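You operate a simulated robot arm through the tools that you are given. There is no shell and no other tool. Be economical: measure what you need, move in short steps, check, and stop when the job is done.

You run a simulated two-armed robot. Do the job below in one go: nothing can be reset, and whatever is moved stays where it is left.

JOB
Carry the service case to the orange bench mat, open it and put the cream cartridge in the pot.
Fine: its catch turns to Open.

Only the result counts: the job must be done as asked and must still hold three seconds after the hand-in. Knocking over, shifting, dropping, spilling or breaking anything else fails it.

ROBOT AND FRAMES
Two 6-joint arms with two-finger parallel grippers on one trunk, on a base that drives. Base frame: it is fixed to the floor where the robot stands at the start and does not move with it; the origin is under the middle of the robot, x ahead of it, y to its left, z up. Units: mm, rad, N and s.
The left shoulder is at the start at [70, 166, 1393], the right one opposite. Places, roughly: top of the orange bench mat [500, 600, 900]; case catch [400, -100, 900]; case lid [500, 0, 900]; cart switch [-1000, 1300, 600]; cart outlet tap [-1100, 1300, 600]; grey pot [-1250, 1250, 500]; cart plug [-1000, 1000, 250]. Payload 3.91 kg a hand.
The tool frame of a hand sits at the grasp point between the pads (the TCP): z along the fingers, y along the line on which they close. The tips reach 30 mm beyond it. The gripper opens to 110 mm. The fingers are 20 mm wide and 10 mm thick; the gripper's body (48 by 112 mm) begins 55 mm behind the TCP.
Orientation is that of the tool frame in the base frame, as [roll, pitch, yaw] about the fixed x, y, z axes, in that order (R = Rz(yaw) Ry(pitch) Rx(roll)). With the fingers straight down and closing along the base's y, the tool's x points along the base's -x, its y along +y and its z along -z.

CONTROLS
- The arms move only by the tool apply_moves. It takes "left_plan", "right_plan" or both (then of equal length, played together; a hand with none holds still); each is a list of rows, each a list of 7 numbers: the closure, from 0 (fully open) to 1 (shut), then the shift along the tool's x, y, z in units of 30 mm (1.0 is 30 mm), then the turn, a rotation vector about the tool's x, y, z in units of 5 degrees (1.0 is 5 degrees). In form: [[hand, tx, ty, tz, wx, wy, wz], ...]. A call has 1 to 8 rows; each row shifts and turns the commanded pose from where the row before left it, along the tool's axes as they then stand. A call with a number of a shift or a turn outside -1 to 1 is refused whole. Each row takes 0.2 s and may step no farther than 50 mm and 0.15 rad from the row before; otherwise, or with a gripper value out of range, the whole call is refused. A pose out of reach is approached as far as the arm can. The call stops where the force on the tool passes 40 N (or 10 N more than at its start, if that is more) or the arm is blocked; 0.2 s more then pass. Each finger travels about 108 mm/s and halts on what it meets, pressing with about 32 N; the grip force reading is that of the motor and also rises with nothing between the fingers. The clock runs only during rows and for 0.2 s after the last one: add rows that do not move to give the fingers time. The reply holds the time, the measured pose of the TCP, the force on the tool along the base axes, the opening and the grip force, in the units named above and with some noise.
- Cameras (640 x 400 px; columns grow to the right, rows downward): "scene" is now at [118.8, 13.4, 1593.4]; the picture's right is [0.15, -0.99, 0.00], its down [-0.81, -0.13, -0.57] and it looks along [0.56, 0.09, -0.82] (base axes); focal length 287 px, centre (320, 200). "left" rides on the left gripper at [77, -7, -114] in its tool frame; the picture's right is [0.09, 1.00, 0.00], its down [-0.80, 0.07, -0.59] and it looks along [-0.59, 0.05, 0.80] (tool axes); focal length 270 px, centre (320, 200). "right" rides on the right gripper at [77, 7, -114] in its tool frame; the picture's right is [-0.09, 1.00, 0.00], its down [-0.80, -0.07, -0.59] and it looks along [-0.59, -0.05, 0.80] (tool axes); focal length 270 px, centre (320, 200). There is no depth. A picture from a camera that has moved, and an enlarged one, comes with that camera's place and axes in the base frame and with its lens.
- get_image(camera): a new picture of that camera. The clock stands still meanwhile.
- raise_lower(by): slides the trunk up (or, below 0, down) by that many mm; the arms and the scene camera ride with it, the base frame stays. It gives what a move gives, with no picture.
- steer(legs): drives the robot by 1 to 6 legs, each [ahead, left, turn to the left] in mm, mm and rad, along the robot's own axes; the way and the turn of a leg run together, so that a leg with both is an arc; at most 1500 mm and 3.142 rad a leg. The arms and the cameras ride along, it lands a little off, and it stops where it bumps. It gives what a move gives.
- head_to(pan, tilt): turns the head with the scene camera to pan (to the left, within 1.501 rad either way) and tilt (down, from -0.506 to 1.204), counted from straight ahead of the robot. It gives what a move gives.
- zoom(camera, box): a new picture of the part [left, top, right, bottom] of that camera's present view, enlarged. The clock stands still meanwhile.
- hand_in(): hands the job in; it is judged then, once.

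Go step by step. Nothing tells you exact positions but the pictures and the camera data: compare them with the known pose of the tool, close in by small moves and look again before you grip or let go. The budget is 120 turns and 108 pictures, counting those below and the enlarged ones. Unless the task says otherwise, let go and move clear before handing in.

The tools are called after "Request:" by a JSON object that holds its "api" and its "payload". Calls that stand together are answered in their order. apply_moves: Moves the arms, as the interface text tells. Its arguments: {"type":"object","properties":{"left_plan":{"type":"array","items":{"type":"array","items":{"type":"number"}}},"right_plan":{"type":"array","items":{"type":"array","items":{"type":"number"}}}},"required":[]} The other tools are called the same way: raise_lower (by) slides the trunk up or down; steer (legs) drives the base; head_to (pan, tilt) turns the head that bears the scene camera; get_image (camera) takes a picture; zoom (camera, box) takes an enlarged picture of a part of a camera's view; hand_in () hands the job in.

At the start:

```text
t: 0.0
left_eef_pos: [635.1, 310.5, 1000.6]
left_tcp_rot: [3.141, 0.0, -3.141]
left_force: [0.3, -0.1, -0.3]
left_finger_gap: 110.2
left_grip_force: 0.0
right_eef_pos: [671.3, -168.1, 1000.3]
right_tcp_rot: [3.141, 0.0, -3.141]
right_force: [0.3, -0.6, 0.4]
right_finger_gap: 110.1
right_grip_force: 0.1
trunk travel left (down, up): [-888.0, 52.0]
robot x, y, heading: [-1.0, 3.3, 0.0]
head pan, tilt: [0.155, 0.963]
```

scene: 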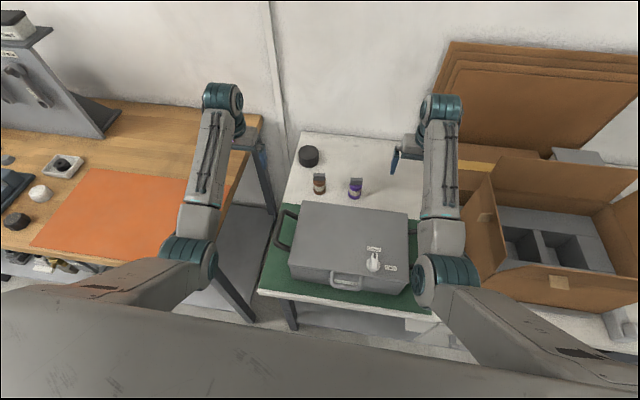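
right: 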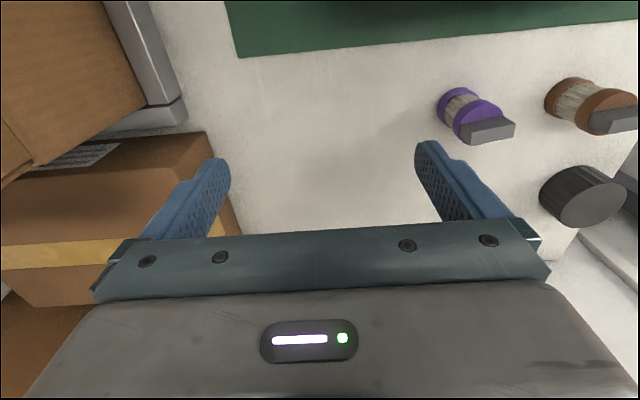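
left: 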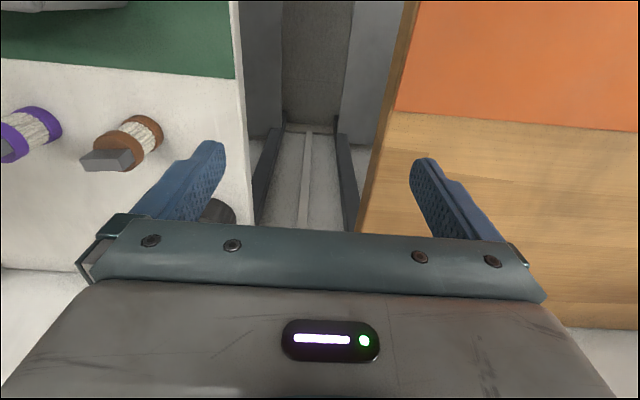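

The case sits on the green mat with a carrying handle toward me, another on its left end, and a rotary catch on its top. I'll look closer at the case and at the surroundings first.

Request:
{"api": "zoom", "payload": {"camera": "scene", "box": [250, 130, 450, 310]}}

Request:
{"api": "zoom", "payload": {"camera": "scene", "box": [0, 80, 260, 280]}}

Request:
{"api": "head_to", "payload": {"pan": 1.2, "tilt": 0.7}}

Request:
{"api": "get_image", "payload": {"camera": "scene"}}

```text
2.22 times, centred on (350, 220) of scene
camera zoom: at [118.8, 13.4, 1593.4], right [0.15, -0.99, 0.0], down [-0.81, -0.13, -0.57], along [0.56, 0.09, -0.82], focal length 639 px, centre (253, 156)
```

zoom: 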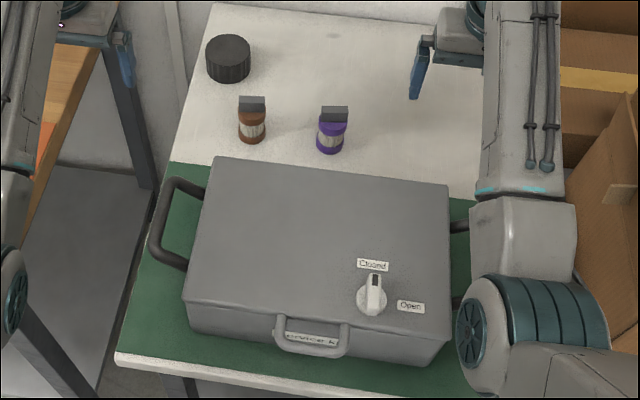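

```text
2.00 times, centred on (130, 180) of scene
camera zoom: at [118.8, 13.4, 1593.4], right [0.15, -0.99, 0.0], down [-0.81, -0.13, -0.57], along [0.56, 0.09, -0.82], focal length 575 px, centre (700, 240)
```

zoom: 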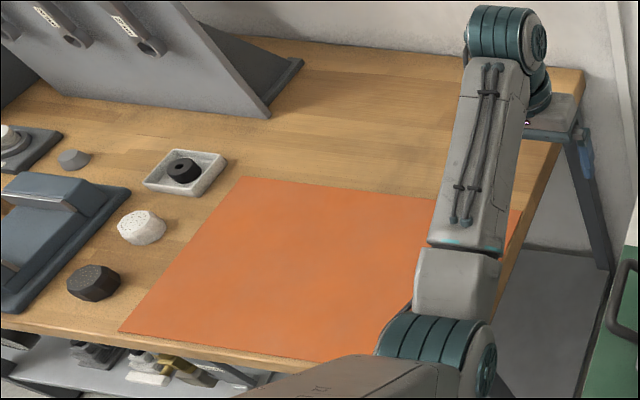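

```text
t: 1.3
left_eef_pos: [634.8, 310.5, 1000.4]
left_tcp_rot: [-3.141, 0.0, -3.141]
left_force: [-0.4, -0.4, -0.2]
left_finger_gap: 109.9
left_grip_force: 0.1
right_eef_pos: [670.3, -169.2, 999.0]
right_tcp_rot: [3.141, -0.001, 3.141]
right_force: [-0.2, -0.4, -0.1]
right_finger_gap: 110.0
right_grip_force: 0.0
trunk travel left (down, up): [-888.0, 52.0]
robot x, y, heading: [-2.8, -2.2, -0.004]
head pan, tilt: [1.201, 0.7]
```

```text
102 pictures are left
camera scene: at [78.6, 81.5, 1614.2], right [0.93, -0.36, 0.0], down [-0.23, -0.6, -0.76], along [0.28, 0.71, -0.64], focal length 287 px, centre (320, 200)
```

scene: 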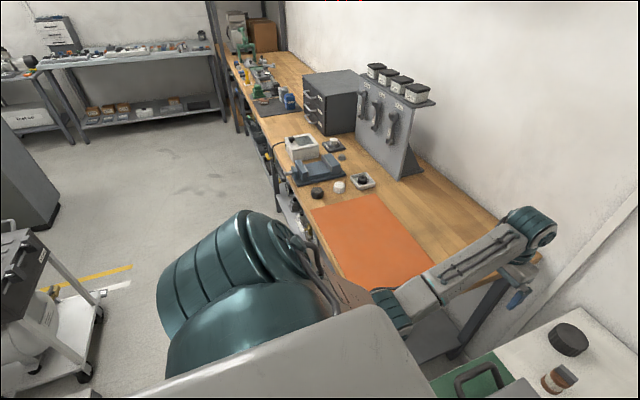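

The bench mat is left of the case; the cart is behind-left. I'll look at the cart and pot.

Request:
{"api": "head_to", "payload": {"pan": 1.5, "tilt": 0.5}}

Request:
{"api": "get_image", "payload": {"camera": "scene"}}

Request:
{"api": "zoom", "payload": {"camera": "scene", "box": [0, 150, 250, 400]}}

```text
t: 2.1
left_eef_pos: [635.0, 311.7, 999.7]
left_tcp_rot: [-3.14, 0.0, -3.141]
left_force: [-0.2, -0.2, 0.3]
left_finger_gap: 110.1
left_grip_force: 0.0
right_eef_pos: [671.1, -168.0, 999.4]
right_tcp_rot: [-3.141, 0.0, 3.141]
right_force: [-1.0, 0.1, -0.7]
right_finger_gap: 110.2
right_grip_force: 0.1
trunk travel left (down, up): [-888.0, 52.0]
robot x, y, heading: [0.8, -1.2, -0.004]
head pan, tilt: [1.499, 0.499]
```

```text
101 pictures are left
camera scene: at [54.4, 93.1, 1631.9], right [1.0, -0.07, 0.0], down [-0.03, -0.48, -0.88], along [0.06, 0.88, -0.48], focal length 287 px, centre (320, 200)
```

scene: 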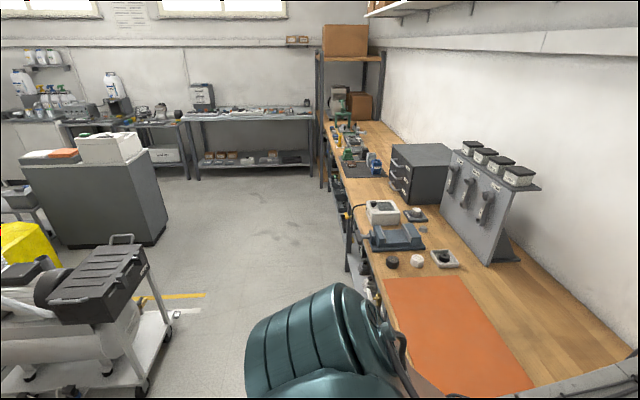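

```text
1.60 times, centred on (125, 275) of scene
camera zoom: at [54.4, 93.1, 1631.9], right [1.0, -0.07, 0.0], down [-0.03, -0.48, -0.88], along [0.06, 0.88, -0.48], focal length 460 px, centre (632, 80)
```

zoom: 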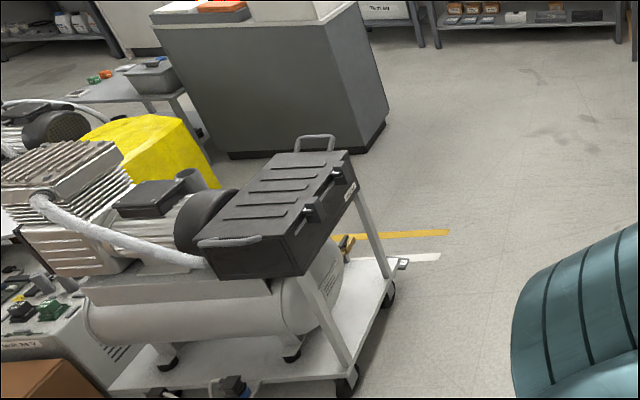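

Triangulating, the green mat is at about z=800, the case lid at about z=900 (case x 385–590, y −167…140), and the bench mat at about z=880. Side handles stick out left and right; I'll bring both open hands above them and look.

Request:
{"api": "apply_moves", "payload": {"left_plan": [[0, 0.69, -0.57, 0, 0, 0, 0], [0, 0.69, -0.57, 0, 0, 0, 0], [0, 0.69, -0.57, 0, 0, 0, 0], [0, 0.69, -0.57, 0, 0, 0, 0], [0, 0.69, -0.57, 0, 0, 0, 0], [0, 0.69, -0.57, 0, 0, 0, 0], [0, 0.69, -0.57, 0, 0, 0, 0]], "right_plan": [[0, 0.862, -0.18, 0, 0, 0, 0], [0, 0.862, -0.18, 0, 0, 0, 0], [0, 0.862, -0.18, 0, 0, 0, 0], [0, 0.862, -0.18, 0, 0, 0, 0], [0, 0.862, -0.18, 0, 0, 0, 0], [0, 0.862, -0.18, 0, 0, 0, 0], [0, 0.862, -0.18, 0, 0, 0, 0]]}}

Request:
{"api": "head_to", "payload": {"pan": 0.0, "tilt": 1.0}}

Request:
{"api": "get_image", "payload": {"camera": "left"}}

Request:
{"api": "get_image", "payload": {"camera": "right"}}

Request:
{"api": "get_image", "payload": {"camera": "scene"}}

```text
t: 3.7
left_eef_pos: [514.9, 191.1, 948.9]
left_tcp_rot: [3.14, 0.005, 3.141]
left_force: [0.0, -0.5, -0.2]
left_finger_gap: 109.9
left_grip_force: 0.0
left hand out of reach, approached as far as the arm can: row 1, 2, 3, 4, 5, 6, 7
right_eef_pos: [509.9, -197.9, 948.5]
right_tcp_rot: [3.141, 0.009, -3.141]
right_force: [3.7, -0.7, 7.5]
right_finger_gap: 110.1
right_grip_force: 0.1
right hand out of reach, approached as far as the arm can: row 2, 3, 4, 5, 6, 7
trunk travel left (down, up): [-888.0, 52.0]
robot x, y, heading: [0.0, 2.4, 0.004]
head pan, tilt: [1.499, 0.499]
```

```text
t: 5.3
left_eef_pos: [514.3, 190.6, 949.7]
left_tcp_rot: [3.14, 0.005, -3.141]
left_force: [-0.2, -0.6, 0.0]
left_finger_gap: 110.0
left_grip_force: 0.2
right_eef_pos: [511.1, -196.0, 948.0]
right_tcp_rot: [-3.14, 0.009, 3.141]
right_force: [4.0, -2.4, 21.4]
right_finger_gap: 108.9
right_grip_force: 0.2
trunk travel left (down, up): [-888.0, 52.0]
robot x, y, heading: [0.0, -3.2, -0.009]
head pan, tilt: [0.0, 1.0]
```

```text
99 pictures are left
camera left: at [436.8, 184.5, 1063.8], right [-0.09, 1.0, 0.0], down [0.8, 0.07, 0.6], along [0.6, 0.05, -0.8], focal length 270 px, centre (320, 200)
```

left: 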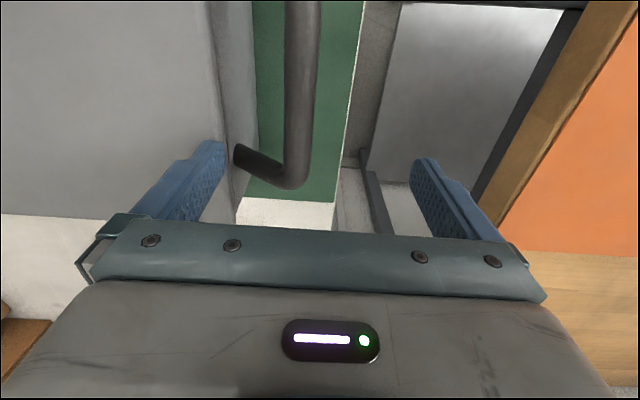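

```text
98 pictures are left
camera right: at [434.1, -190.0, 1061.1], right [0.09, 1.0, 0.0], down [0.8, -0.07, 0.6], along [0.6, -0.05, -0.8], focal length 270 px, centre (320, 200)
```

right: 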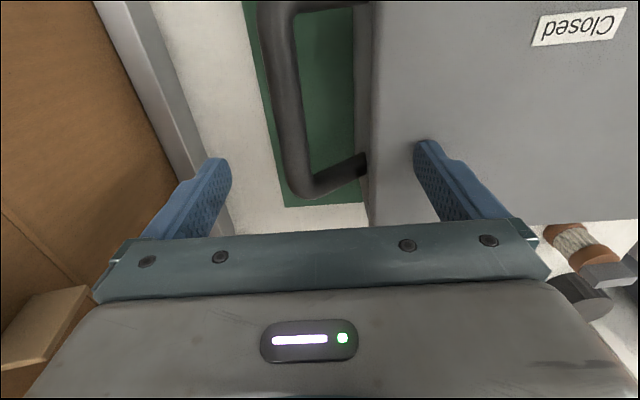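

```text
97 pictures are left
camera scene: at [114.7, 2.7, 1591.2], right [0.0, -1.0, 0.0], down [-0.84, 0.0, -0.54], along [0.54, 0.0, -0.84], focal length 287 px, centre (320, 200)
```

scene: 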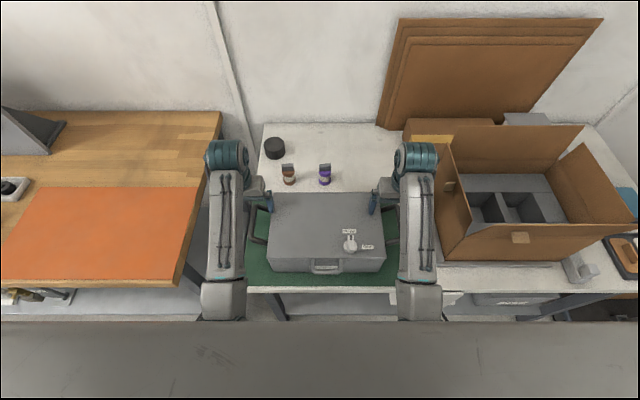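

The arms can't reach that close in at this height, so I'll back the base off and lower the trunk instead. First I zoom for the handle geometry and raise a touch to clear the lid.

Request:
{"api": "raise_lower", "payload": {"by": 45}}

Request:
{"api": "zoom", "payload": {"camera": "scene", "box": [235, 170, 415, 290]}}

```text
t: 6.2
left_eef_pos: [515.8, 190.8, 993.9]
left_tcp_rot: [3.141, 0.006, 3.141]
left_force: [0.5, 0.0, 0.8]
left_finger_gap: 110.2
left_grip_force: 0.1
right_eef_pos: [511.4, -197.2, 990.0]
right_tcp_rot: [3.141, 0.002, -3.142]
right_force: [0.7, -0.4, -0.3]
right_finger_gap: 109.9
right_grip_force: 0.1
trunk travel left (down, up): [-933.0, 7.0]
robot x, y, heading: [-0.5, 2.0, 0.003]
head pan, tilt: [0.0, 1.0]
```

```text
3.33 times, centred on (325, 230) of scene
camera zoom: at [118.3, 2.2, 1635.7], right [0.0, -1.0, 0.0], down [-0.84, 0.0, -0.54], along [0.54, 0.0, -0.84], focal length 958 px, centre (303, 100)
```

zoom: 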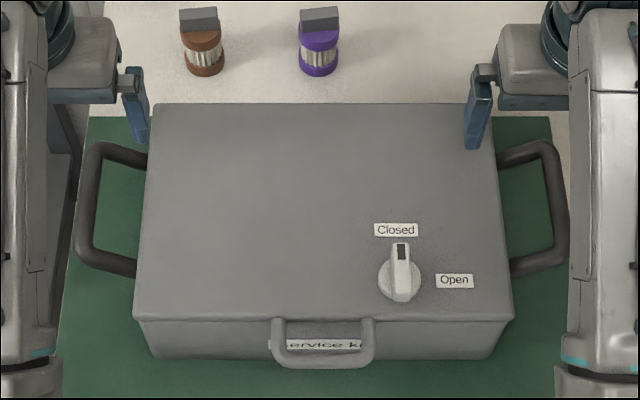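

Touch evidence puts the lid at about z=917, and the handle bars at about z=870, y≈+182 and y≈−219, with the case centred near x=477, y=−15. I'll back off, narrow the fingers, and set the hands above the bars.

Request:
{"api": "steer", "payload": {"legs": [[-120, 0, 0]]}}

Request:
{"api": "apply_moves", "payload": {"left_plan": [[0.364, -0.6, 0, 0, 0, 0, 0], [0.364, -0.6, 0, 0, 0, 0, 0], [0.364, -0.6, 0, 0, 0, 0, 0], [0.364, -0.6, 0, 0, 0, 0, 0]], "right_plan": [[0.364, -0.6, -0.25, 0, 0, 0, 0], [0.364, -0.6, -0.25, 0, 0, 0, 0], [0.364, -0.6, -0.25, 0, 0, 0, 0], [0.364, -0.6, -0.25, 0, 0, 0, 0]]}}

```text
t: 7.4
left_eef_pos: [400.4, 191.3, 992.7]
left_tcp_rot: [-3.14, 0.002, 3.141]
left_force: [0.0, -0.1, -1.3]
left_finger_gap: 109.9
left_grip_force: 0.1
right_eef_pos: [395.8, -197.0, 990.3]
right_tcp_rot: [-3.141, 0.004, -3.141]
right_force: [0.1, 0.3, 0.3]
right_finger_gap: 109.9
right_grip_force: 0.1
trunk travel left (down, up): [-933.0, 7.0]
robot x, y, heading: [-118.5, 0.1, 0.002]
head pan, tilt: [0.0, 1.0]
```

```text
t: 8.4
left_eef_pos: [471.9, 191.1, 992.0]
left_tcp_rot: [3.141, 0.003, -3.141]
left_force: [1.3, -0.1, 0.0]
left_finger_gap: 70.3
left_grip_force: 0.0
right_eef_pos: [467.7, -228.9, 991.5]
right_tcp_rot: [3.141, 0.0, 3.141]
right_force: [-0.8, 0.1, -0.3]
right_finger_gap: 70.1
right_grip_force: 0.0
trunk travel left (down, up): [-933.0, 7.0]
robot x, y, heading: [-117.4, 0.7, 0.001]
head pan, tilt: [0.0, 1.0]
```

Request:
{"api": "raise_lower", "payload": {"by": -60}}

Request:
{"api": "get_image", "payload": {"camera": "left"}}

Request:
{"api": "get_image", "payload": {"camera": "right"}}

Request:
{"api": "zoom", "payload": {"camera": "scene", "box": [220, 100, 420, 225]}}

```text
t: 9.4
left_eef_pos: [469.6, 191.0, 932.9]
left_tcp_rot: [-3.141, 0.004, -3.142]
left_force: [-0.2, -0.8, 0.2]
left_finger_gap: 70.0
left_grip_force: 0.0
right_eef_pos: [464.8, -226.4, 933.2]
right_tcp_rot: [3.14, 0.005, -3.141]
right_force: [-0.6, -0.4, 0.2]
right_finger_gap: 69.9
right_grip_force: 0.1
trunk travel left (down, up): [-873.0, 67.0]
robot x, y, heading: [-120.0, -2.2, -0.0]
head pan, tilt: [0.0, 1.0]
```

```text
95 pictures are left
camera left: at [391.2, 184.5, 1047.5], right [-0.09, 1.0, 0.0], down [0.8, 0.07, 0.6], along [0.6, 0.05, -0.8], focal length 270 px, centre (320, 200)
```

left: 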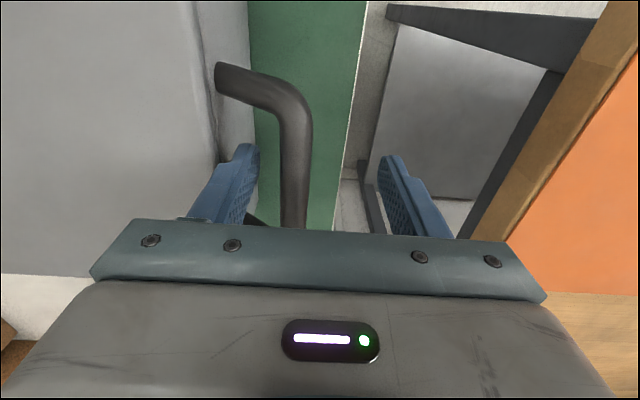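

```text
94 pictures are left
camera right: at [389.4, -220.7, 1046.8], right [0.09, 1.0, 0.0], down [0.8, -0.07, 0.6], along [0.6, -0.05, -0.8], focal length 270 px, centre (320, 200)
```

right: 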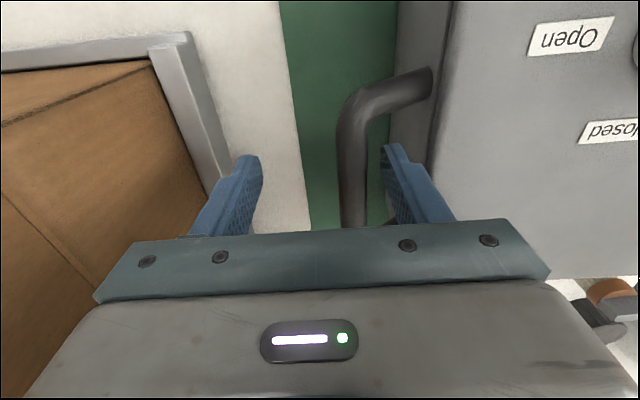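

```text
3.20 times, centred on (320, 162) of scene
camera zoom: at [-1.7, 2.4, 1576.0], right [0.0, -1.0, 0.0], down [-0.84, 0.0, -0.54], along [0.54, 0.0, -0.84], focal length 920 px, centre (320, 320)
```

zoom: 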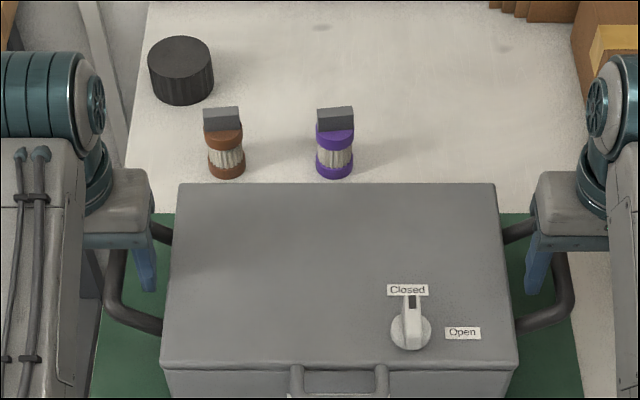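

Bars are at about y=+175 and −206, z≈887. I'll centre slightly, lower so the fingers straddle the bars, and check before gripping.

Request:
{"api": "apply_moves", "payload": {"left_plan": [[0.364, -0.25, 0, 0.75, 0, 0, 0], [0.364, 0, 0, 0.75, 0, 0, 0]], "right_plan": [[0.364, -0.4, 0.13, 0.75, 0, 0, 0], [0.364, 0, 0, 0.75, 0, 0, 0]]}}

Request:
{"api": "get_image", "payload": {"camera": "left"}}

Request:
{"api": "get_image", "payload": {"camera": "right"}}

```text
t: 10.0
left_eef_pos: [476.2, 191.0, 887.7]
left_tcp_rot: [3.14, 0.004, -3.141]
left_force: [-0.2, -0.3, -0.3]
left_finger_gap: 69.9
left_grip_force: 0.2
right_eef_pos: [478.4, -223.4, 886.0]
right_tcp_rot: [3.141, 0.005, -3.141]
right_force: [-0.6, -0.2, 0.2]
right_finger_gap: 70.1
right_grip_force: 0.0
trunk travel left (down, up): [-873.0, 67.0]
robot x, y, heading: [-119.3, 1.2, -0.003]
head pan, tilt: [0.0, 1.0]
```

```text
92 pictures are left
camera left: at [399.6, 184.5, 1002.1], right [-0.09, 1.0, 0.0], down [0.8, 0.07, 0.6], along [0.6, 0.05, -0.8], focal length 270 px, centre (320, 200)
```

left: 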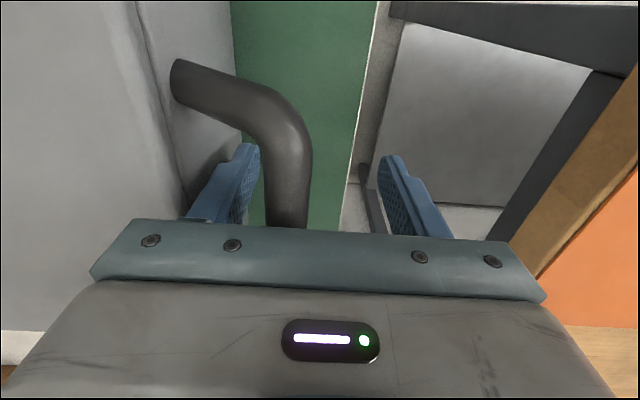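

```text
91 pictures are left
camera right: at [402.4, -216.8, 1000.7], right [0.09, 1.0, 0.0], down [0.8, -0.07, 0.6], along [0.6, -0.05, -0.8], focal length 270 px, centre (320, 200)
```

right: 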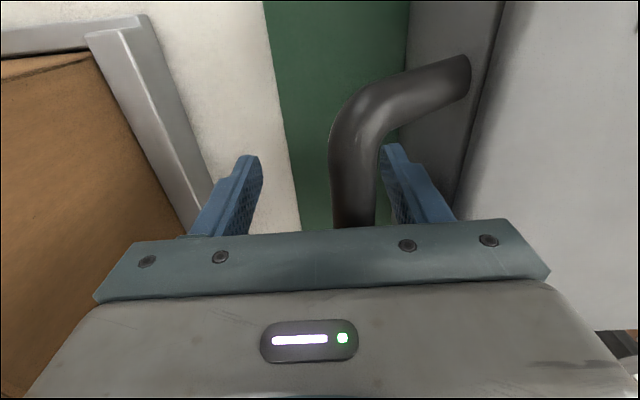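

Both bars are between the fingers. I'll narrow while centring on each bar, then close.

Request:
{"api": "apply_moves", "payload": {"left_plan": [[0.5, 0, -0.25, 0, 0, 0, 0], [0.62, 0, -0.25, 0, 0, 0, 0], [1, 0, 0, 0, 0, 0, 0], [1, 0, 0, 0, 0, 0, 0], [1, 0, 0, 0, 0, 0, 0]], "right_plan": [[0.5, 0, 0.28, 0, 0, 0, 0], [0.62, 0, 0.28, 0, 0, 0, 0], [1, 0, 0, 0, 0, 0, 0], [1, 0, 0, 0, 0, 0, 0], [1, 0, 0, 0, 0, 0, 0]]}}

Request:
{"api": "get_image", "payload": {"camera": "left"}}

Request:
{"api": "get_image", "payload": {"camera": "right"}}

```text
t: 11.2
left_eef_pos: [477.1, 176.9, 887.6]
left_tcp_rot: [3.137, 0.004, 3.142]
left_force: [1.7, 18.8, -0.5]
left_finger_gap: 15.5
left_grip_force: 31.5
right_eef_pos: [478.8, -208.0, 886.4]
right_tcp_rot: [-3.139, 0.003, -3.141]
right_force: [-3.2, -21.5, -0.2]
right_finger_gap: 15.6
right_grip_force: 32.2
trunk travel left (down, up): [-873.0, 67.0]
robot x, y, heading: [-120.7, 1.5, -0.003]
head pan, tilt: [0.0, 1.0]
```

```text
90 pictures are left
camera left: at [399.8, 170.6, 1002.5], right [-0.09, 1.0, 0.0], down [0.8, 0.07, 0.6], along [0.6, 0.06, -0.8], focal length 270 px, centre (320, 200)
```

left: 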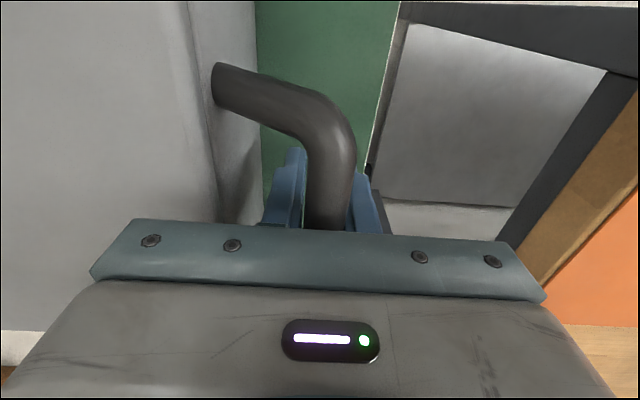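

```text
89 pictures are left
camera right: at [402.3, -201.7, 1001.4], right [0.09, 1.0, 0.0], down [0.8, -0.07, 0.6], along [0.6, -0.06, -0.8], focal length 270 px, centre (320, 200)
```

right: 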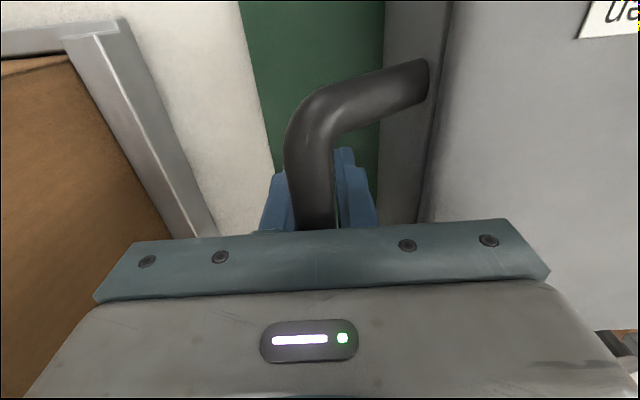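

Both handles are gripped (15.5 mm bars). I'll relax the inward squeeze a little and lift slightly with the trunk as a test.

Request:
{"api": "apply_moves", "payload": {"left_plan": [[1, 0, 0.08, 0, 0, 0, 0]], "right_plan": [[1, 0, -0.08, 0, 0, 0, 0]]}}

Request:
{"api": "raise_lower", "payload": {"by": 30}}

Request:
{"api": "get_image", "payload": {"camera": "scene"}}

```text
t: 11.6
left_eef_pos: [476.8, 178.0, 887.6]
left_tcp_rot: [-3.139, 0.002, 3.139]
left_force: [2.2, 2.5, 0.0]
left_finger_gap: 15.5
left_grip_force: 32.1
right_eef_pos: [478.9, -208.3, 889.1]
right_tcp_rot: [3.14, 0.003, -3.139]
right_force: [-2.7, -5.9, 0.0]
right_finger_gap: 15.6
right_grip_force: 31.7
trunk travel left (down, up): [-873.0, 67.0]
robot x, y, heading: [-118.7, -0.5, 0.0]
head pan, tilt: [0.0, 1.0]
```

```text
t: 12.4
left_eef_pos: [477.9, 178.7, 917.2]
left_tcp_rot: [-3.14, 0.003, 3.14]
left_force: [-0.2, -11.1, -5.8]
left_finger_gap: 15.5
left_grip_force: 32.3
right_eef_pos: [479.1, -208.3, 917.5]
right_tcp_rot: [3.139, 0.003, -3.14]
right_force: [-0.9, 11.5, -5.0]
right_finger_gap: 15.8
right_grip_force: 32.0
trunk travel left (down, up): [-903.0, 37.0]
robot x, y, heading: [-120.1, -2.5, -0.001]
head pan, tilt: [0.0, 1.0]
```

```text
88 pictures are left
camera scene: at [1.2, 2.2, 1605.7], right [0.0, -1.0, 0.0], down [-0.84, 0.0, -0.54], along [0.54, 0.0, -0.84], focal length 287 px, centre (320, 200)
```

scene: 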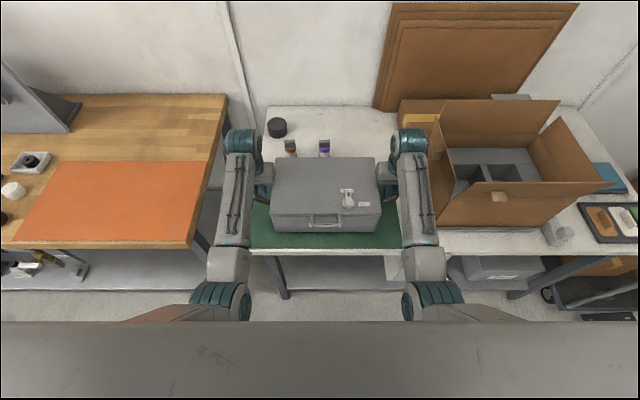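

The case is up and light (about 1.1 kg). I'll lift it further: trunk +35 mm, arms +60 mm.

Request:
{"api": "raise_lower", "payload": {"by": 35}}

Request:
{"api": "apply_moves", "payload": {"left_plan": [[1, 0, 0, -0.3, 0, 0, 0], [1, 0, 0, -0.3, 0, 0, 0], [1, 0, 0, -0.35, 0, 0, 0], [1, 0, 0, -0.35, 0, 0, 0], [1, 0, 0, -0.35, 0, 0, 0], [1, 0, 0, -0.35, 0, 0, 0]], "right_plan": [[1, 0, 0, -0.3, 0, 0, 0], [1, 0, 0, -0.3, 0, 0, 0], [1, 0, 0, -0.35, 0, 0, 0], [1, 0, 0, -0.35, 0, 0, 0], [1, 0, 0, -0.35, 0, 0, 0], [1, 0, 0, -0.35, 0, 0, 0]]}}

Request:
{"api": "get_image", "payload": {"camera": "scene"}}

```text
t: 13.2
left_eef_pos: [478.8, 178.4, 951.1]
left_tcp_rot: [3.141, 0.002, 3.14]
left_force: [1.1, -24.2, -5.9]
left_finger_gap: 15.6
left_grip_force: 31.9
right_eef_pos: [479.9, -207.6, 952.0]
right_tcp_rot: [3.138, 0.002, -3.141]
right_force: [-0.7, 24.3, -5.2]
right_finger_gap: 15.5
right_grip_force: 32.1
trunk travel left (down, up): [-938.0, 2.0]
robot x, y, heading: [-119.2, 0.1, 0.001]
head pan, tilt: [0.0, 1.0]
```

```text
t: 14.6
left_eef_pos: [479.6, 178.7, 1012.2]
left_tcp_rot: [-3.139, 0.002, 3.14]
left_force: [-1.0, -33.8, -4.3]
left_finger_gap: 15.8
left_grip_force: 32.0
right_eef_pos: [478.9, -208.1, 1014.4]
right_tcp_rot: [3.137, 0.004, 3.141]
right_force: [1.6, 35.0, -5.2]
right_finger_gap: 15.6
right_grip_force: 32.2
trunk travel left (down, up): [-938.0, 2.0]
robot x, y, heading: [-116.8, -1.9, -0.001]
head pan, tilt: [0.0, 1.0]
```

```text
87 pictures are left
camera scene: at [1.5, 2.2, 1640.6], right [0.0, -1.0, 0.0], down [-0.84, 0.0, -0.54], along [0.54, 0.0, -0.84], focal length 287 px, centre (320, 200)
```

scene: 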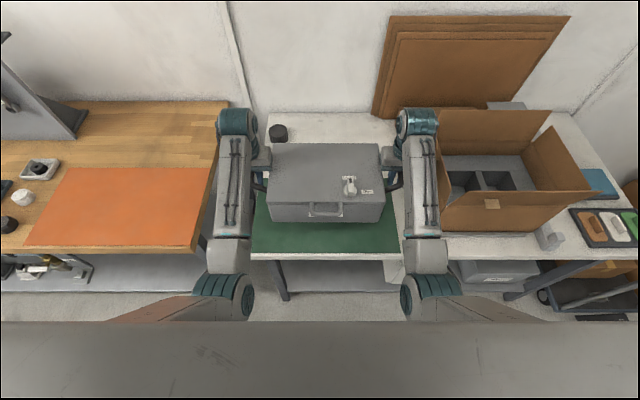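

Hands are pulling slightly apart; I relax that, then drive left about 620 mm to bring the case centre over the mat centre (≈[470, 608]).

Request:
{"api": "apply_moves", "payload": {"left_plan": [[1, 0, -0.07, 0, 0, 0, 0], [1, 0, -0.06, 0, 0, 0, 0]], "right_plan": [[1, 0, 0.07, 0, 0, 0, 0], [1, 0, 0.06, 0, 0, 0, 0]]}}

Request:
{"api": "steer", "payload": {"legs": [[0, 310, 0], [0, 310, 0]]}}

Request:
{"api": "get_image", "payload": {"camera": "scene"}}

Request:
{"api": "get_image", "payload": {"camera": "left"}}

Request:
{"api": "get_image", "payload": {"camera": "right"}}

```text
t: 15.2
left_eef_pos: [479.2, 179.2, 1011.5]
left_tcp_rot: [3.131, 0.005, -3.138]
left_force: [0.0, 12.6, -5.5]
left_finger_gap: 15.5
left_grip_force: 32.2
right_eef_pos: [479.1, -209.6, 1012.6]
right_tcp_rot: [-3.132, 0.003, 3.14]
right_force: [1.1, -14.4, -5.4]
right_finger_gap: 15.8
right_grip_force: 32.2
trunk travel left (down, up): [-938.0, 2.0]
robot x, y, heading: [-119.6, -1.0, 0.001]
head pan, tilt: [0.0, 1.0]
```

```text
t: 16.2
left_eef_pos: [479.0, 221.0, 1011.2]
left_tcp_rot: [3.128, 0.001, -3.141]
left_force: [-0.5, -0.6, -4.5]
left_finger_gap: 15.7
left_grip_force: 31.9
right_eef_pos: [478.8, -166.8, 1010.0]
right_tcp_rot: [-3.137, 0.001, 3.137]
right_force: [1.6, -0.9, -6.0]
right_finger_gap: 15.4
right_grip_force: 32.1
trunk travel left (down, up): [-938.0, 2.0]
robot x, y, heading: [-118.4, 52.2, 0.005]
head pan, tilt: [0.0, 1.0]
stopped in leg 1: the force on the tool passed its limit (the readings are from after the stop); the commanded pose is now the measured one
```

```text
86 pictures are left
camera scene: at [2.1, 41.5, 1640.6], right [0.0, -1.0, -0.01], down [-0.84, 0.0, -0.54], along [0.54, 0.01, -0.84], focal length 287 px, centre (320, 200)
```

scene: 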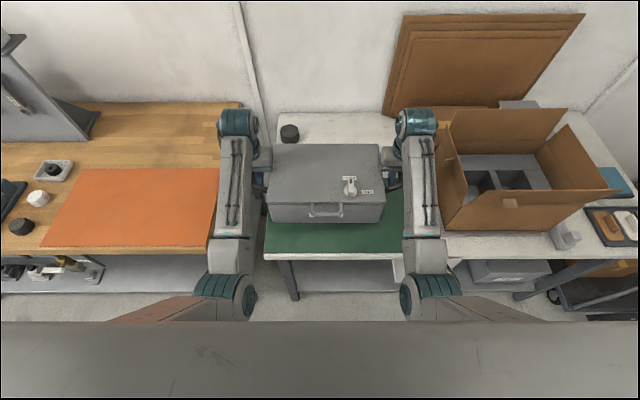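

```text
85 pictures are left
camera left: at [401.7, 212.0, 1126.7], right [-0.09, 1.0, 0.01], down [0.8, 0.06, 0.6], along [0.59, 0.06, -0.8], focal length 270 px, centre (320, 200)
```

left: 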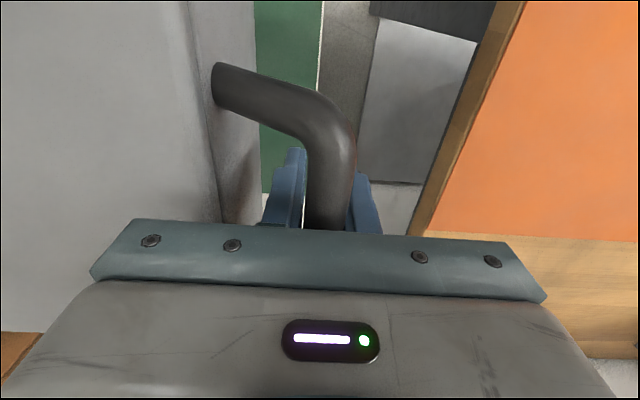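

```text
84 pictures are left
camera right: at [403.0, -159.4, 1123.9], right [0.09, 1.0, 0.0], down [0.8, -0.07, 0.6], along [0.59, -0.06, -0.8], focal length 270 px, centre (320, 200)
```

right: 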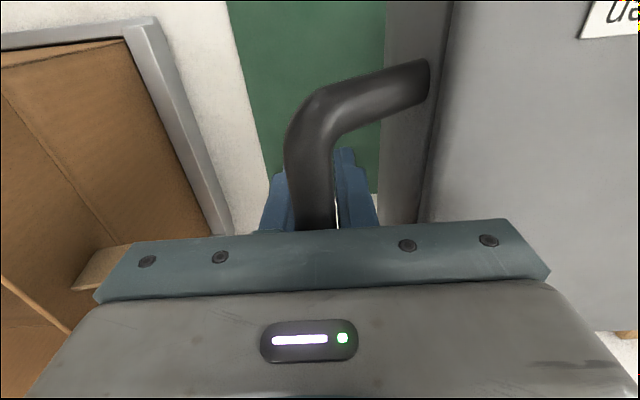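

The drive halted on a tool force peak from acceleration; the grip is fine and now relaxed. I'll continue in shorter legs.

Request:
{"api": "steer", "payload": {"legs": [[0, 100, 0], [0, 100, 0], [0, 100, 0], [0, 100, 0], [0, 100, 0]]}}

```text
t: 20.4
left_eef_pos: [478.3, 724.6, 1012.3]
left_tcp_rot: [3.133, 0.001, -3.139]
left_force: [-1.1, 1.1, -5.4]
left_finger_gap: 15.7
left_grip_force: 32.0
right_eef_pos: [478.8, 337.7, 1012.9]
right_tcp_rot: [-3.133, 0.001, 3.138]
right_force: [1.9, -0.4, -6.0]
right_finger_gap: 15.9
right_grip_force: 32.4
trunk travel left (down, up): [-938.0, 2.0]
robot x, y, heading: [-118.0, 547.3, -0.002]
head pan, tilt: [0.0, 1.0]
```

Request:
{"api": "steer", "payload": {"legs": [[0, 78, 0]]}}

Request:
{"api": "get_image", "payload": {"camera": "scene"}}

Request:
{"api": "get_image", "payload": {"camera": "left"}}

Request:
{"api": "get_image", "payload": {"camera": "right"}}

```text
t: 21.4
left_eef_pos: [478.9, 795.5, 1011.9]
left_tcp_rot: [3.13, 0.0, 3.141]
left_force: [-0.4, -0.4, -5.6]
left_finger_gap: 15.6
left_grip_force: 32.4
right_eef_pos: [478.5, 408.4, 1010.5]
right_tcp_rot: [-3.137, 0.002, 3.137]
right_force: [0.1, -1.8, -6.0]
right_finger_gap: 15.4
right_grip_force: 31.9
trunk travel left (down, up): [-938.0, 2.0]
robot x, y, heading: [-118.7, 627.3, 0.002]
head pan, tilt: [0.0, 1.0]
```

```text
83 pictures are left
camera scene: at [1.6, 617.8, 1640.6], right [0.0, -1.0, -0.01], down [-0.84, 0.0, -0.54], along [0.54, 0.01, -0.84], focal length 287 px, centre (320, 200)
```

scene: 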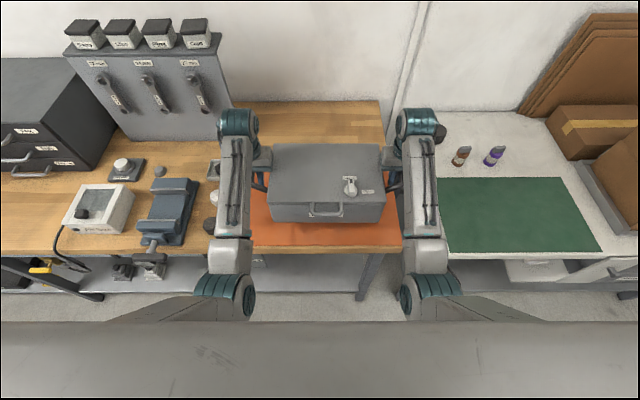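

```text
82 pictures are left
camera left: at [401.6, 787.8, 1127.4], right [-0.09, 1.0, 0.01], down [0.8, 0.06, 0.6], along [0.59, 0.06, -0.8], focal length 270 px, centre (320, 200)
```

left: 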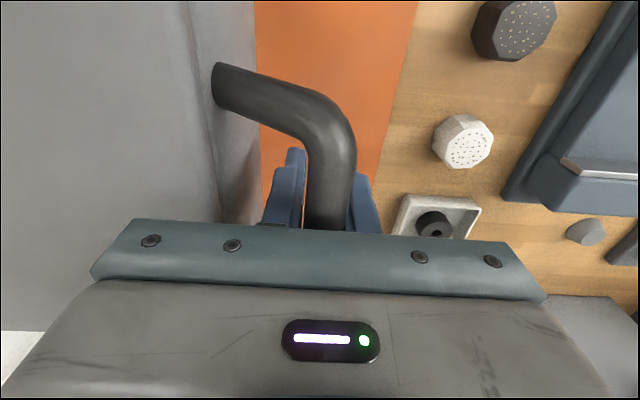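

```text
81 pictures are left
camera right: at [402.8, 416.4, 1124.6], right [0.09, 1.0, 0.0], down [0.8, -0.07, 0.6], along [0.59, -0.06, -0.8], focal length 270 px, centre (320, 200)
```

right: 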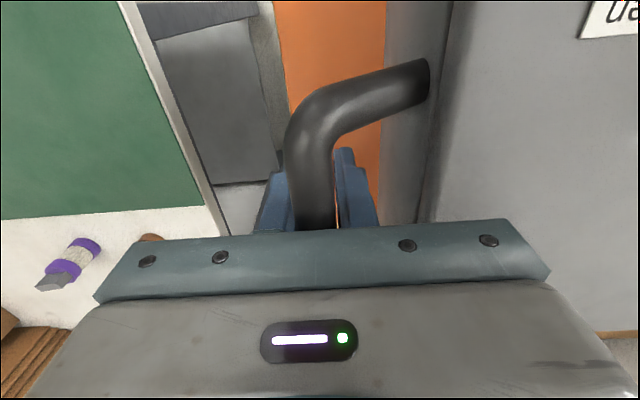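

The case is over the mat (centre ≈[478, 602]; mat y 377–864). I'll lower it, first with the trunk and then gently with the arms until contact.

Request:
{"api": "raise_lower", "payload": {"by": -32}}

Request:
{"api": "apply_moves", "payload": {"left_plan": [[1, 0, 0, 0.12, 0, 0, 0], [1, 0, 0, 0.12, 0, 0, 0], [1, 0, 0, 0.12, 0, 0, 0]], "right_plan": [[1, 0, 0, 0.12, 0, 0, 0], [1, 0, 0, 0.12, 0, 0, 0], [1, 0, 0, 0.12, 0, 0, 0]]}}

Request:
{"api": "zoom", "payload": {"camera": "scene", "box": [220, 120, 420, 245]}}

```text
t: 22.2
left_eef_pos: [477.9, 803.6, 980.1]
left_tcp_rot: [3.139, -0.001, 3.141]
left_force: [-0.7, 0.5, -4.5]
left_finger_gap: 15.9
left_grip_force: 31.8
right_eef_pos: [478.7, 416.8, 980.7]
right_tcp_rot: [-3.132, 0.002, 3.136]
right_force: [1.0, 0.5, -5.9]
right_finger_gap: 15.6
right_grip_force: 32.1
trunk travel left (down, up): [-906.0, 34.0]
robot x, y, heading: [-117.0, 626.5, 0.001]
head pan, tilt: [0.0, 1.0]
```

```text
t: 23.0
left_eef_pos: [479.2, 803.1, 967.7]
left_tcp_rot: [3.137, 0.001, -3.14]
left_force: [-0.6, 4.9, -5.6]
left_finger_gap: 15.6
left_grip_force: 32.1
right_eef_pos: [480.6, 416.6, 970.5]
right_tcp_rot: [-3.13, 0.001, 3.137]
right_force: [-0.1, -4.9, -5.6]
right_finger_gap: 15.6
right_grip_force: 32.2
trunk travel left (down, up): [-906.0, 34.0]
robot x, y, heading: [-115.6, 624.6, -0.002]
head pan, tilt: [0.0, 1.0]
```

```text
3.20 times, centred on (320, 182) of scene
camera zoom: at [1.1, 629.3, 1608.7], right [0.0, -1.0, 0.0], down [-0.84, 0.0, -0.54], along [0.54, 0.0, -0.84], focal length 920 px, centre (320, 256)
```

zoom: 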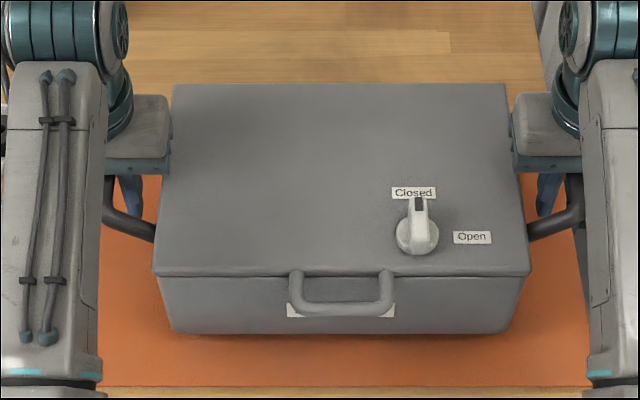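

Request:
{"api": "apply_moves", "payload": {"left_plan": [[1, 0, 0, 0.1, 0, 0, 0], [1, 0, 0, 0.1, 0, 0, 0], [1, 0, 0, 0.1, 0, 0, 0]], "right_plan": [[1, 0, 0, 0.1, 0, 0, 0], [1, 0, 0, 0.1, 0, 0, 0], [1, 0, 0, 0.1, 0, 0, 0]]}}

```text
t: 23.8
left_eef_pos: [477.5, 802.2, 958.1]
left_tcp_rot: [3.135, 0.001, -3.14]
left_force: [0.1, 7.2, -6.4]
left_finger_gap: 15.3
left_grip_force: 32.6
right_eef_pos: [478.9, 414.8, 960.5]
right_tcp_rot: [-3.128, 0.002, 3.137]
right_force: [0.0, -6.0, -4.9]
right_finger_gap: 15.8
right_grip_force: 32.1
trunk travel left (down, up): [-906.0, 34.0]
robot x, y, heading: [-118.1, 626.2, -0.002]
head pan, tilt: [0.0, 1.0]
```

Request:
{"api": "apply_moves", "payload": {"left_plan": [[1, 0, 0, 0.1, 0, 0, 0], [1, 0, 0, 0.1, 0, 0, 0], [1, 0, 0, 0.1, 0, 0, 0]], "right_plan": [[1, 0, 0, 0.1, 0, 0, 0], [1, 0, 0, 0.1, 0, 0, 0], [1, 0, 0, 0.1, 0, 0, 0]]}}

Request:
{"api": "zoom", "payload": {"camera": "scene", "box": [220, 150, 420, 275]}}

```text
t: 24.6
left_eef_pos: [478.9, 802.2, 951.1]
left_tcp_rot: [3.138, 0.002, -3.141]
left_force: [-0.7, 0.2, -5.7]
left_finger_gap: 15.5
left_grip_force: 31.7
right_eef_pos: [478.9, 415.4, 951.0]
right_tcp_rot: [-3.131, 0.002, 3.136]
right_force: [0.6, 0.9, -5.1]
right_finger_gap: 15.4
right_grip_force: 32.1
trunk travel left (down, up): [-906.0, 34.0]
robot x, y, heading: [-122.6, 625.5, 0.001]
head pan, tilt: [0.0, 1.0]
```

```text
3.20 times, centred on (320, 212) of scene
camera zoom: at [1.6, 628.6, 1608.7], right [0.0, -1.0, 0.0], down [-0.84, 0.0, -0.54], along [0.54, 0.0, -0.84], focal length 920 px, centre (320, 160)
```

zoom: 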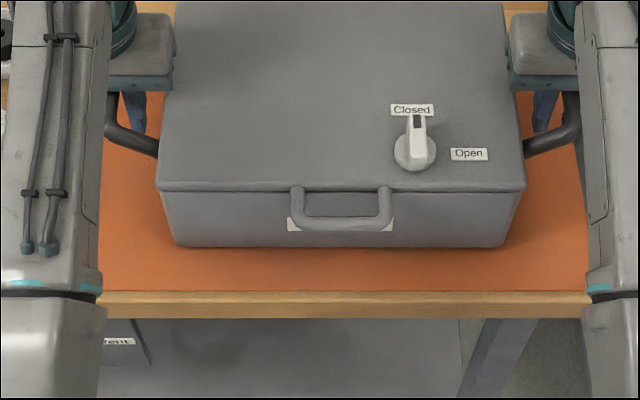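

Request:
{"api": "apply_moves", "payload": {"left_plan": [[1, 0, 0, 0.12, 0, 0, 0], [1, 0, 0, 0.12, 0, 0, 0], [1, 0, 0, 0.12, 0, 0, 0], [1, 0, 0, 0.12, 0, 0, 0]], "right_plan": [[1, 0, 0, 0.12, 0, 0, 0], [1, 0, 0, 0.12, 0, 0, 0], [1, 0, 0, 0.12, 0, 0, 0], [1, 0, 0, 0.12, 0, 0, 0]]}}

```text
t: 25.6
left_eef_pos: [476.3, 802.9, 941.4]
left_tcp_rot: [3.139, 0.012, 3.141]
left_force: [10.8, -6.6, 29.8]
left_finger_gap: 15.8
left_grip_force: 32.4
right_eef_pos: [475.9, 414.3, 941.6]
right_tcp_rot: [-3.131, 0.01, 3.136]
right_force: [8.5, 6.6, 29.7]
right_finger_gap: 16.2
right_grip_force: 32.0
trunk travel left (down, up): [-906.0, 34.0]
robot x, y, heading: [-119.7, 625.1, 0.002]
head pan, tilt: [0.0, 1.0]
```

Contact: the case is down on the mat (mat ≈ z 853, lid ≈ z 970). I'll relieve the pressure, open the fingers, then lift clear.

Request:
{"api": "apply_moves", "payload": {"left_plan": [[1, 0, 0, -0.15, 0, 0, 0], [0.8, 0, 0, 0, 0, 0, 0], [0.7, 0, 0.05, 0, 0, 0, 0], [0.66, 0, 0.2, 0, 0, 0, 0], [0.6, 0, 0.2, 0, 0, 0, 0]], "right_plan": [[1, 0, 0, -0.15, 0, 0, 0], [0.8, 0, 0, 0, 0, 0, 0], [0.7, 0, -0.05, 0, 0, 0, 0], [0.66, 0, -0.2, 0, 0, 0, 0], [0.6, 0, -0.2, 0, 0, 0, 0]]}}

Request:
{"api": "get_image", "payload": {"camera": "left"}}

Request:
{"api": "get_image", "payload": {"camera": "right"}}

```text
t: 26.8
left_eef_pos: [478.1, 815.5, 941.2]
left_tcp_rot: [3.136, 0.002, -3.141]
left_force: [0.8, -1.2, -0.5]
left_finger_gap: 44.5
left_grip_force: 0.4
right_eef_pos: [477.6, 400.8, 942.9]
right_tcp_rot: [-3.13, 0.003, 3.135]
right_force: [0.0, 0.6, 0.1]
right_finger_gap: 44.5
right_grip_force: 0.2
trunk travel left (down, up): [-906.0, 34.0]
robot x, y, heading: [-120.1, 625.4, -0.002]
head pan, tilt: [0.0, 1.0]
```

```text
78 pictures are left
camera left: at [400.5, 808.8, 1056.2], right [-0.09, 1.0, 0.0], down [0.8, 0.07, 0.6], along [0.59, 0.06, -0.8], focal length 270 px, centre (320, 200)
```

left: 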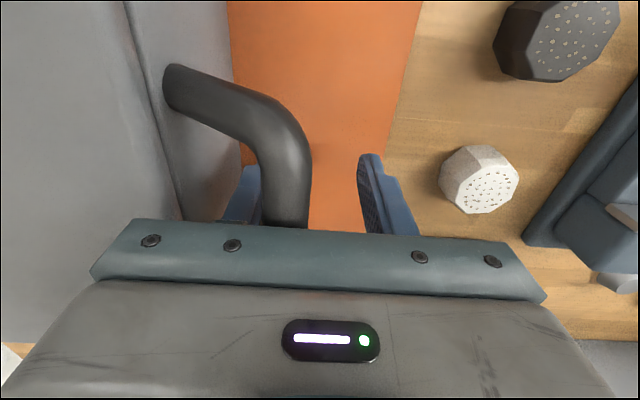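

```text
77 pictures are left
camera right: at [401.1, 409.2, 1055.8], right [0.09, 1.0, -0.01], down [0.8, -0.07, 0.6], along [0.59, -0.06, -0.8], focal length 270 px, centre (320, 200)
```

right: 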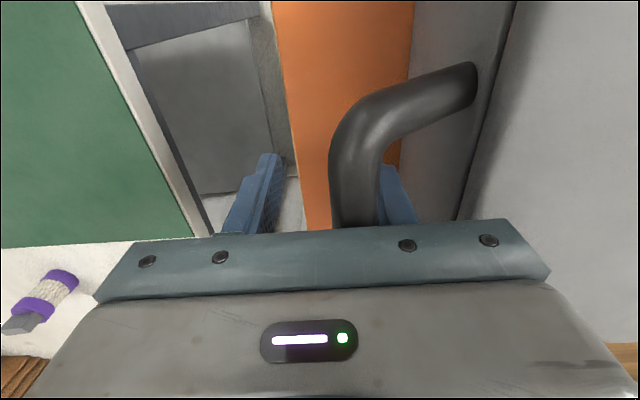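

Released. Inner fingers are close to the bars, so I recentre, then rise clear.

Request:
{"api": "apply_moves", "payload": {"left_plan": [[0.6, 0, -0.25, 0, 0, 0, 0], [0.6, 0, 0, -1, 0, 0, 0], [0.6, 0, 0, -1, 0, 0, 0]], "right_plan": [[0.6, 0, 0.25, 0, 0, 0, 0], [0.6, 0, 0, -1, 0, 0, 0], [0.6, 0, 0, -1, 0, 0, 0]]}}

Request:
{"api": "raise_lower", "payload": {"by": 32}}

Request:
{"api": "zoom", "payload": {"camera": "scene", "box": [220, 130, 420, 255]}}

```text
t: 27.6
left_eef_pos: [480.1, 808.4, 999.9]
left_tcp_rot: [3.136, 0.003, -3.141]
left_force: [-0.1, -0.1, 0.1]
left_finger_gap: 44.0
left_grip_force: 0.1
right_eef_pos: [480.0, 407.9, 997.2]
right_tcp_rot: [-3.13, 0.005, 3.138]
right_force: [0.1, 0.7, -0.1]
right_finger_gap: 44.1
right_grip_force: 0.1
right hand out of reach, approached as far as the arm can: row 3
trunk travel left (down, up): [-906.0, 34.0]
robot x, y, heading: [-116.0, 625.7, 0.004]
head pan, tilt: [0.0, 1.0]
```

```text
t: 28.3
left_eef_pos: [479.7, 808.5, 1031.8]
left_tcp_rot: [3.136, 0.006, -3.14]
left_force: [0.5, -0.4, -0.7]
left_finger_gap: 43.9
left_grip_force: 0.2
right_eef_pos: [479.5, 408.6, 1028.7]
right_tcp_rot: [-3.131, 0.006, 3.134]
right_force: [-0.1, 0.2, 0.1]
right_finger_gap: 44.1
right_grip_force: 0.1
trunk travel left (down, up): [-938.0, 2.0]
robot x, y, heading: [-120.6, 623.9, 0.001]
head pan, tilt: [0.0, 1.0]
```

```text
3.20 times, centred on (320, 192) of scene
camera zoom: at [-0.3, 628.8, 1640.8], right [0.0, -1.0, 0.0], down [-0.84, 0.0, -0.54], along [0.54, 0.0, -0.84], focal length 920 px, centre (320, 224)
```

zoom: 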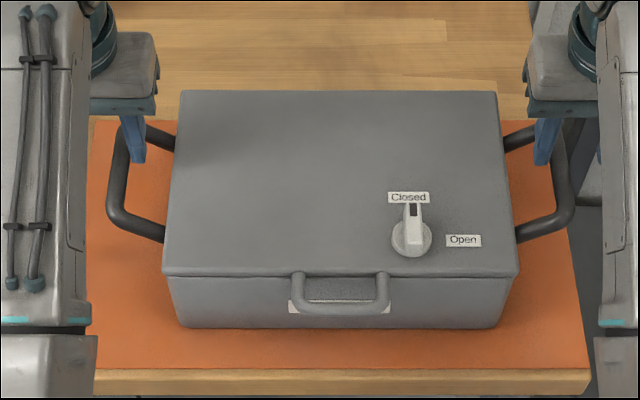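

The case is down squarely on the mat, closed. Next is the catch: knob axis near [408, 551, ~980], lever pointing to Closed (away), Open is to the right. I'll back up 70 mm so the right hand can work there, then look with its camera.

Request:
{"api": "steer", "payload": {"legs": [[-75, 0, 0]]}}

Request:
{"api": "apply_moves", "payload": {"right_plan": [[0.6, 0, 0, -0.7, 0, 0, 0], [0.6, 0, 1, 0, 0, 0, 0], [0.6, 0, 1, 0, 0, 0, 0], [0.6, 0, 1, 0, 0, 0, 0], [0.6, 0, 0.5, 0, 0, 0, 0]]}}

Request:
{"api": "get_image", "payload": {"camera": "right"}}

Request:
{"api": "zoom", "payload": {"camera": "scene", "box": [300, 100, 400, 163]}}

```text
t: 29.4
left_eef_pos: [414.5, 807.7, 1028.2]
left_tcp_rot: [3.135, 0.0, 3.139]
left_force: [0.2, -0.2, -0.7]
left_finger_gap: 44.0
left_grip_force: 0.1
right_eef_pos: [415.0, 406.2, 1024.6]
right_tcp_rot: [-3.129, 0.001, 3.134]
right_force: [0.4, 0.5, 0.3]
right_finger_gap: 44.0
right_grip_force: 0.1
trunk travel left (down, up): [-938.0, 2.0]
robot x, y, heading: [-190.0, 626.8, -0.004]
head pan, tilt: [0.0, 1.0]
```

```text
t: 30.6
left_eef_pos: [408.2, 808.0, 1030.7]
left_tcp_rot: [3.137, 0.006, 3.138]
left_force: [-0.6, -0.2, -0.1]
left_finger_gap: 43.9
left_grip_force: 0.1
right_eef_pos: [418.4, 502.8, 1030.7]
right_tcp_rot: [-3.113, 0.005, 3.126]
right_force: [0.1, 0.7, 0.3]
right_finger_gap: 44.3
right_grip_force: 0.1
right hand out of reach, approached as far as the arm can: row 1
trunk travel left (down, up): [-938.0, 2.0]
robot x, y, heading: [-189.9, 619.9, -0.004]
head pan, tilt: [0.0, 1.0]
```

```text
75 pictures are left
camera right: at [342.5, 513.2, 1143.0], right [0.1, 0.99, -0.03], down [0.8, -0.07, 0.6], along [0.59, -0.08, -0.8], focal length 270 px, centre (320, 200)
```

right: 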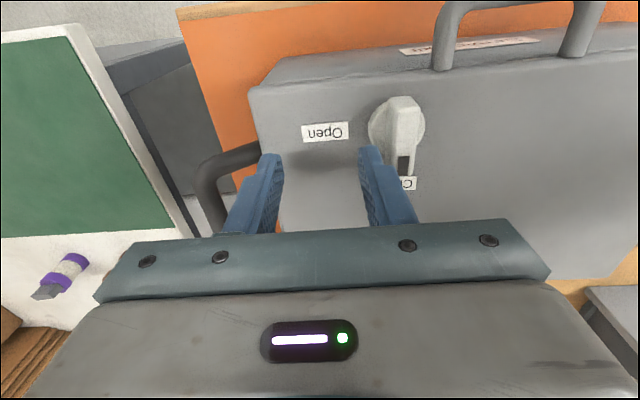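

```text
6.35 times, centred on (350, 132) of scene
camera zoom: at [-71.0, 628.6, 1640.6], right [0.0, -1.0, 0.0], down [-0.84, 0.0, -0.54], along [0.54, 0.0, -0.84], focal length 1824 px, centre (130, 635)
```

zoom: 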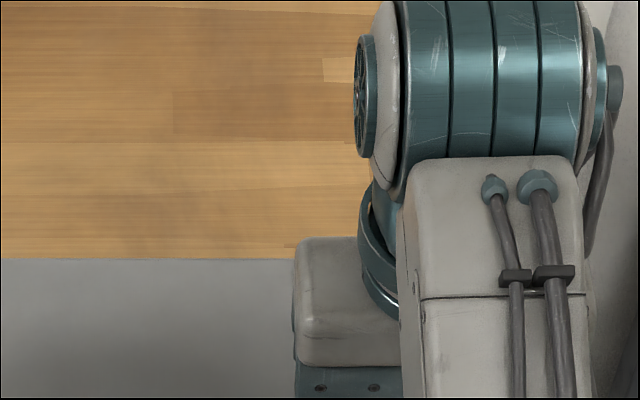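

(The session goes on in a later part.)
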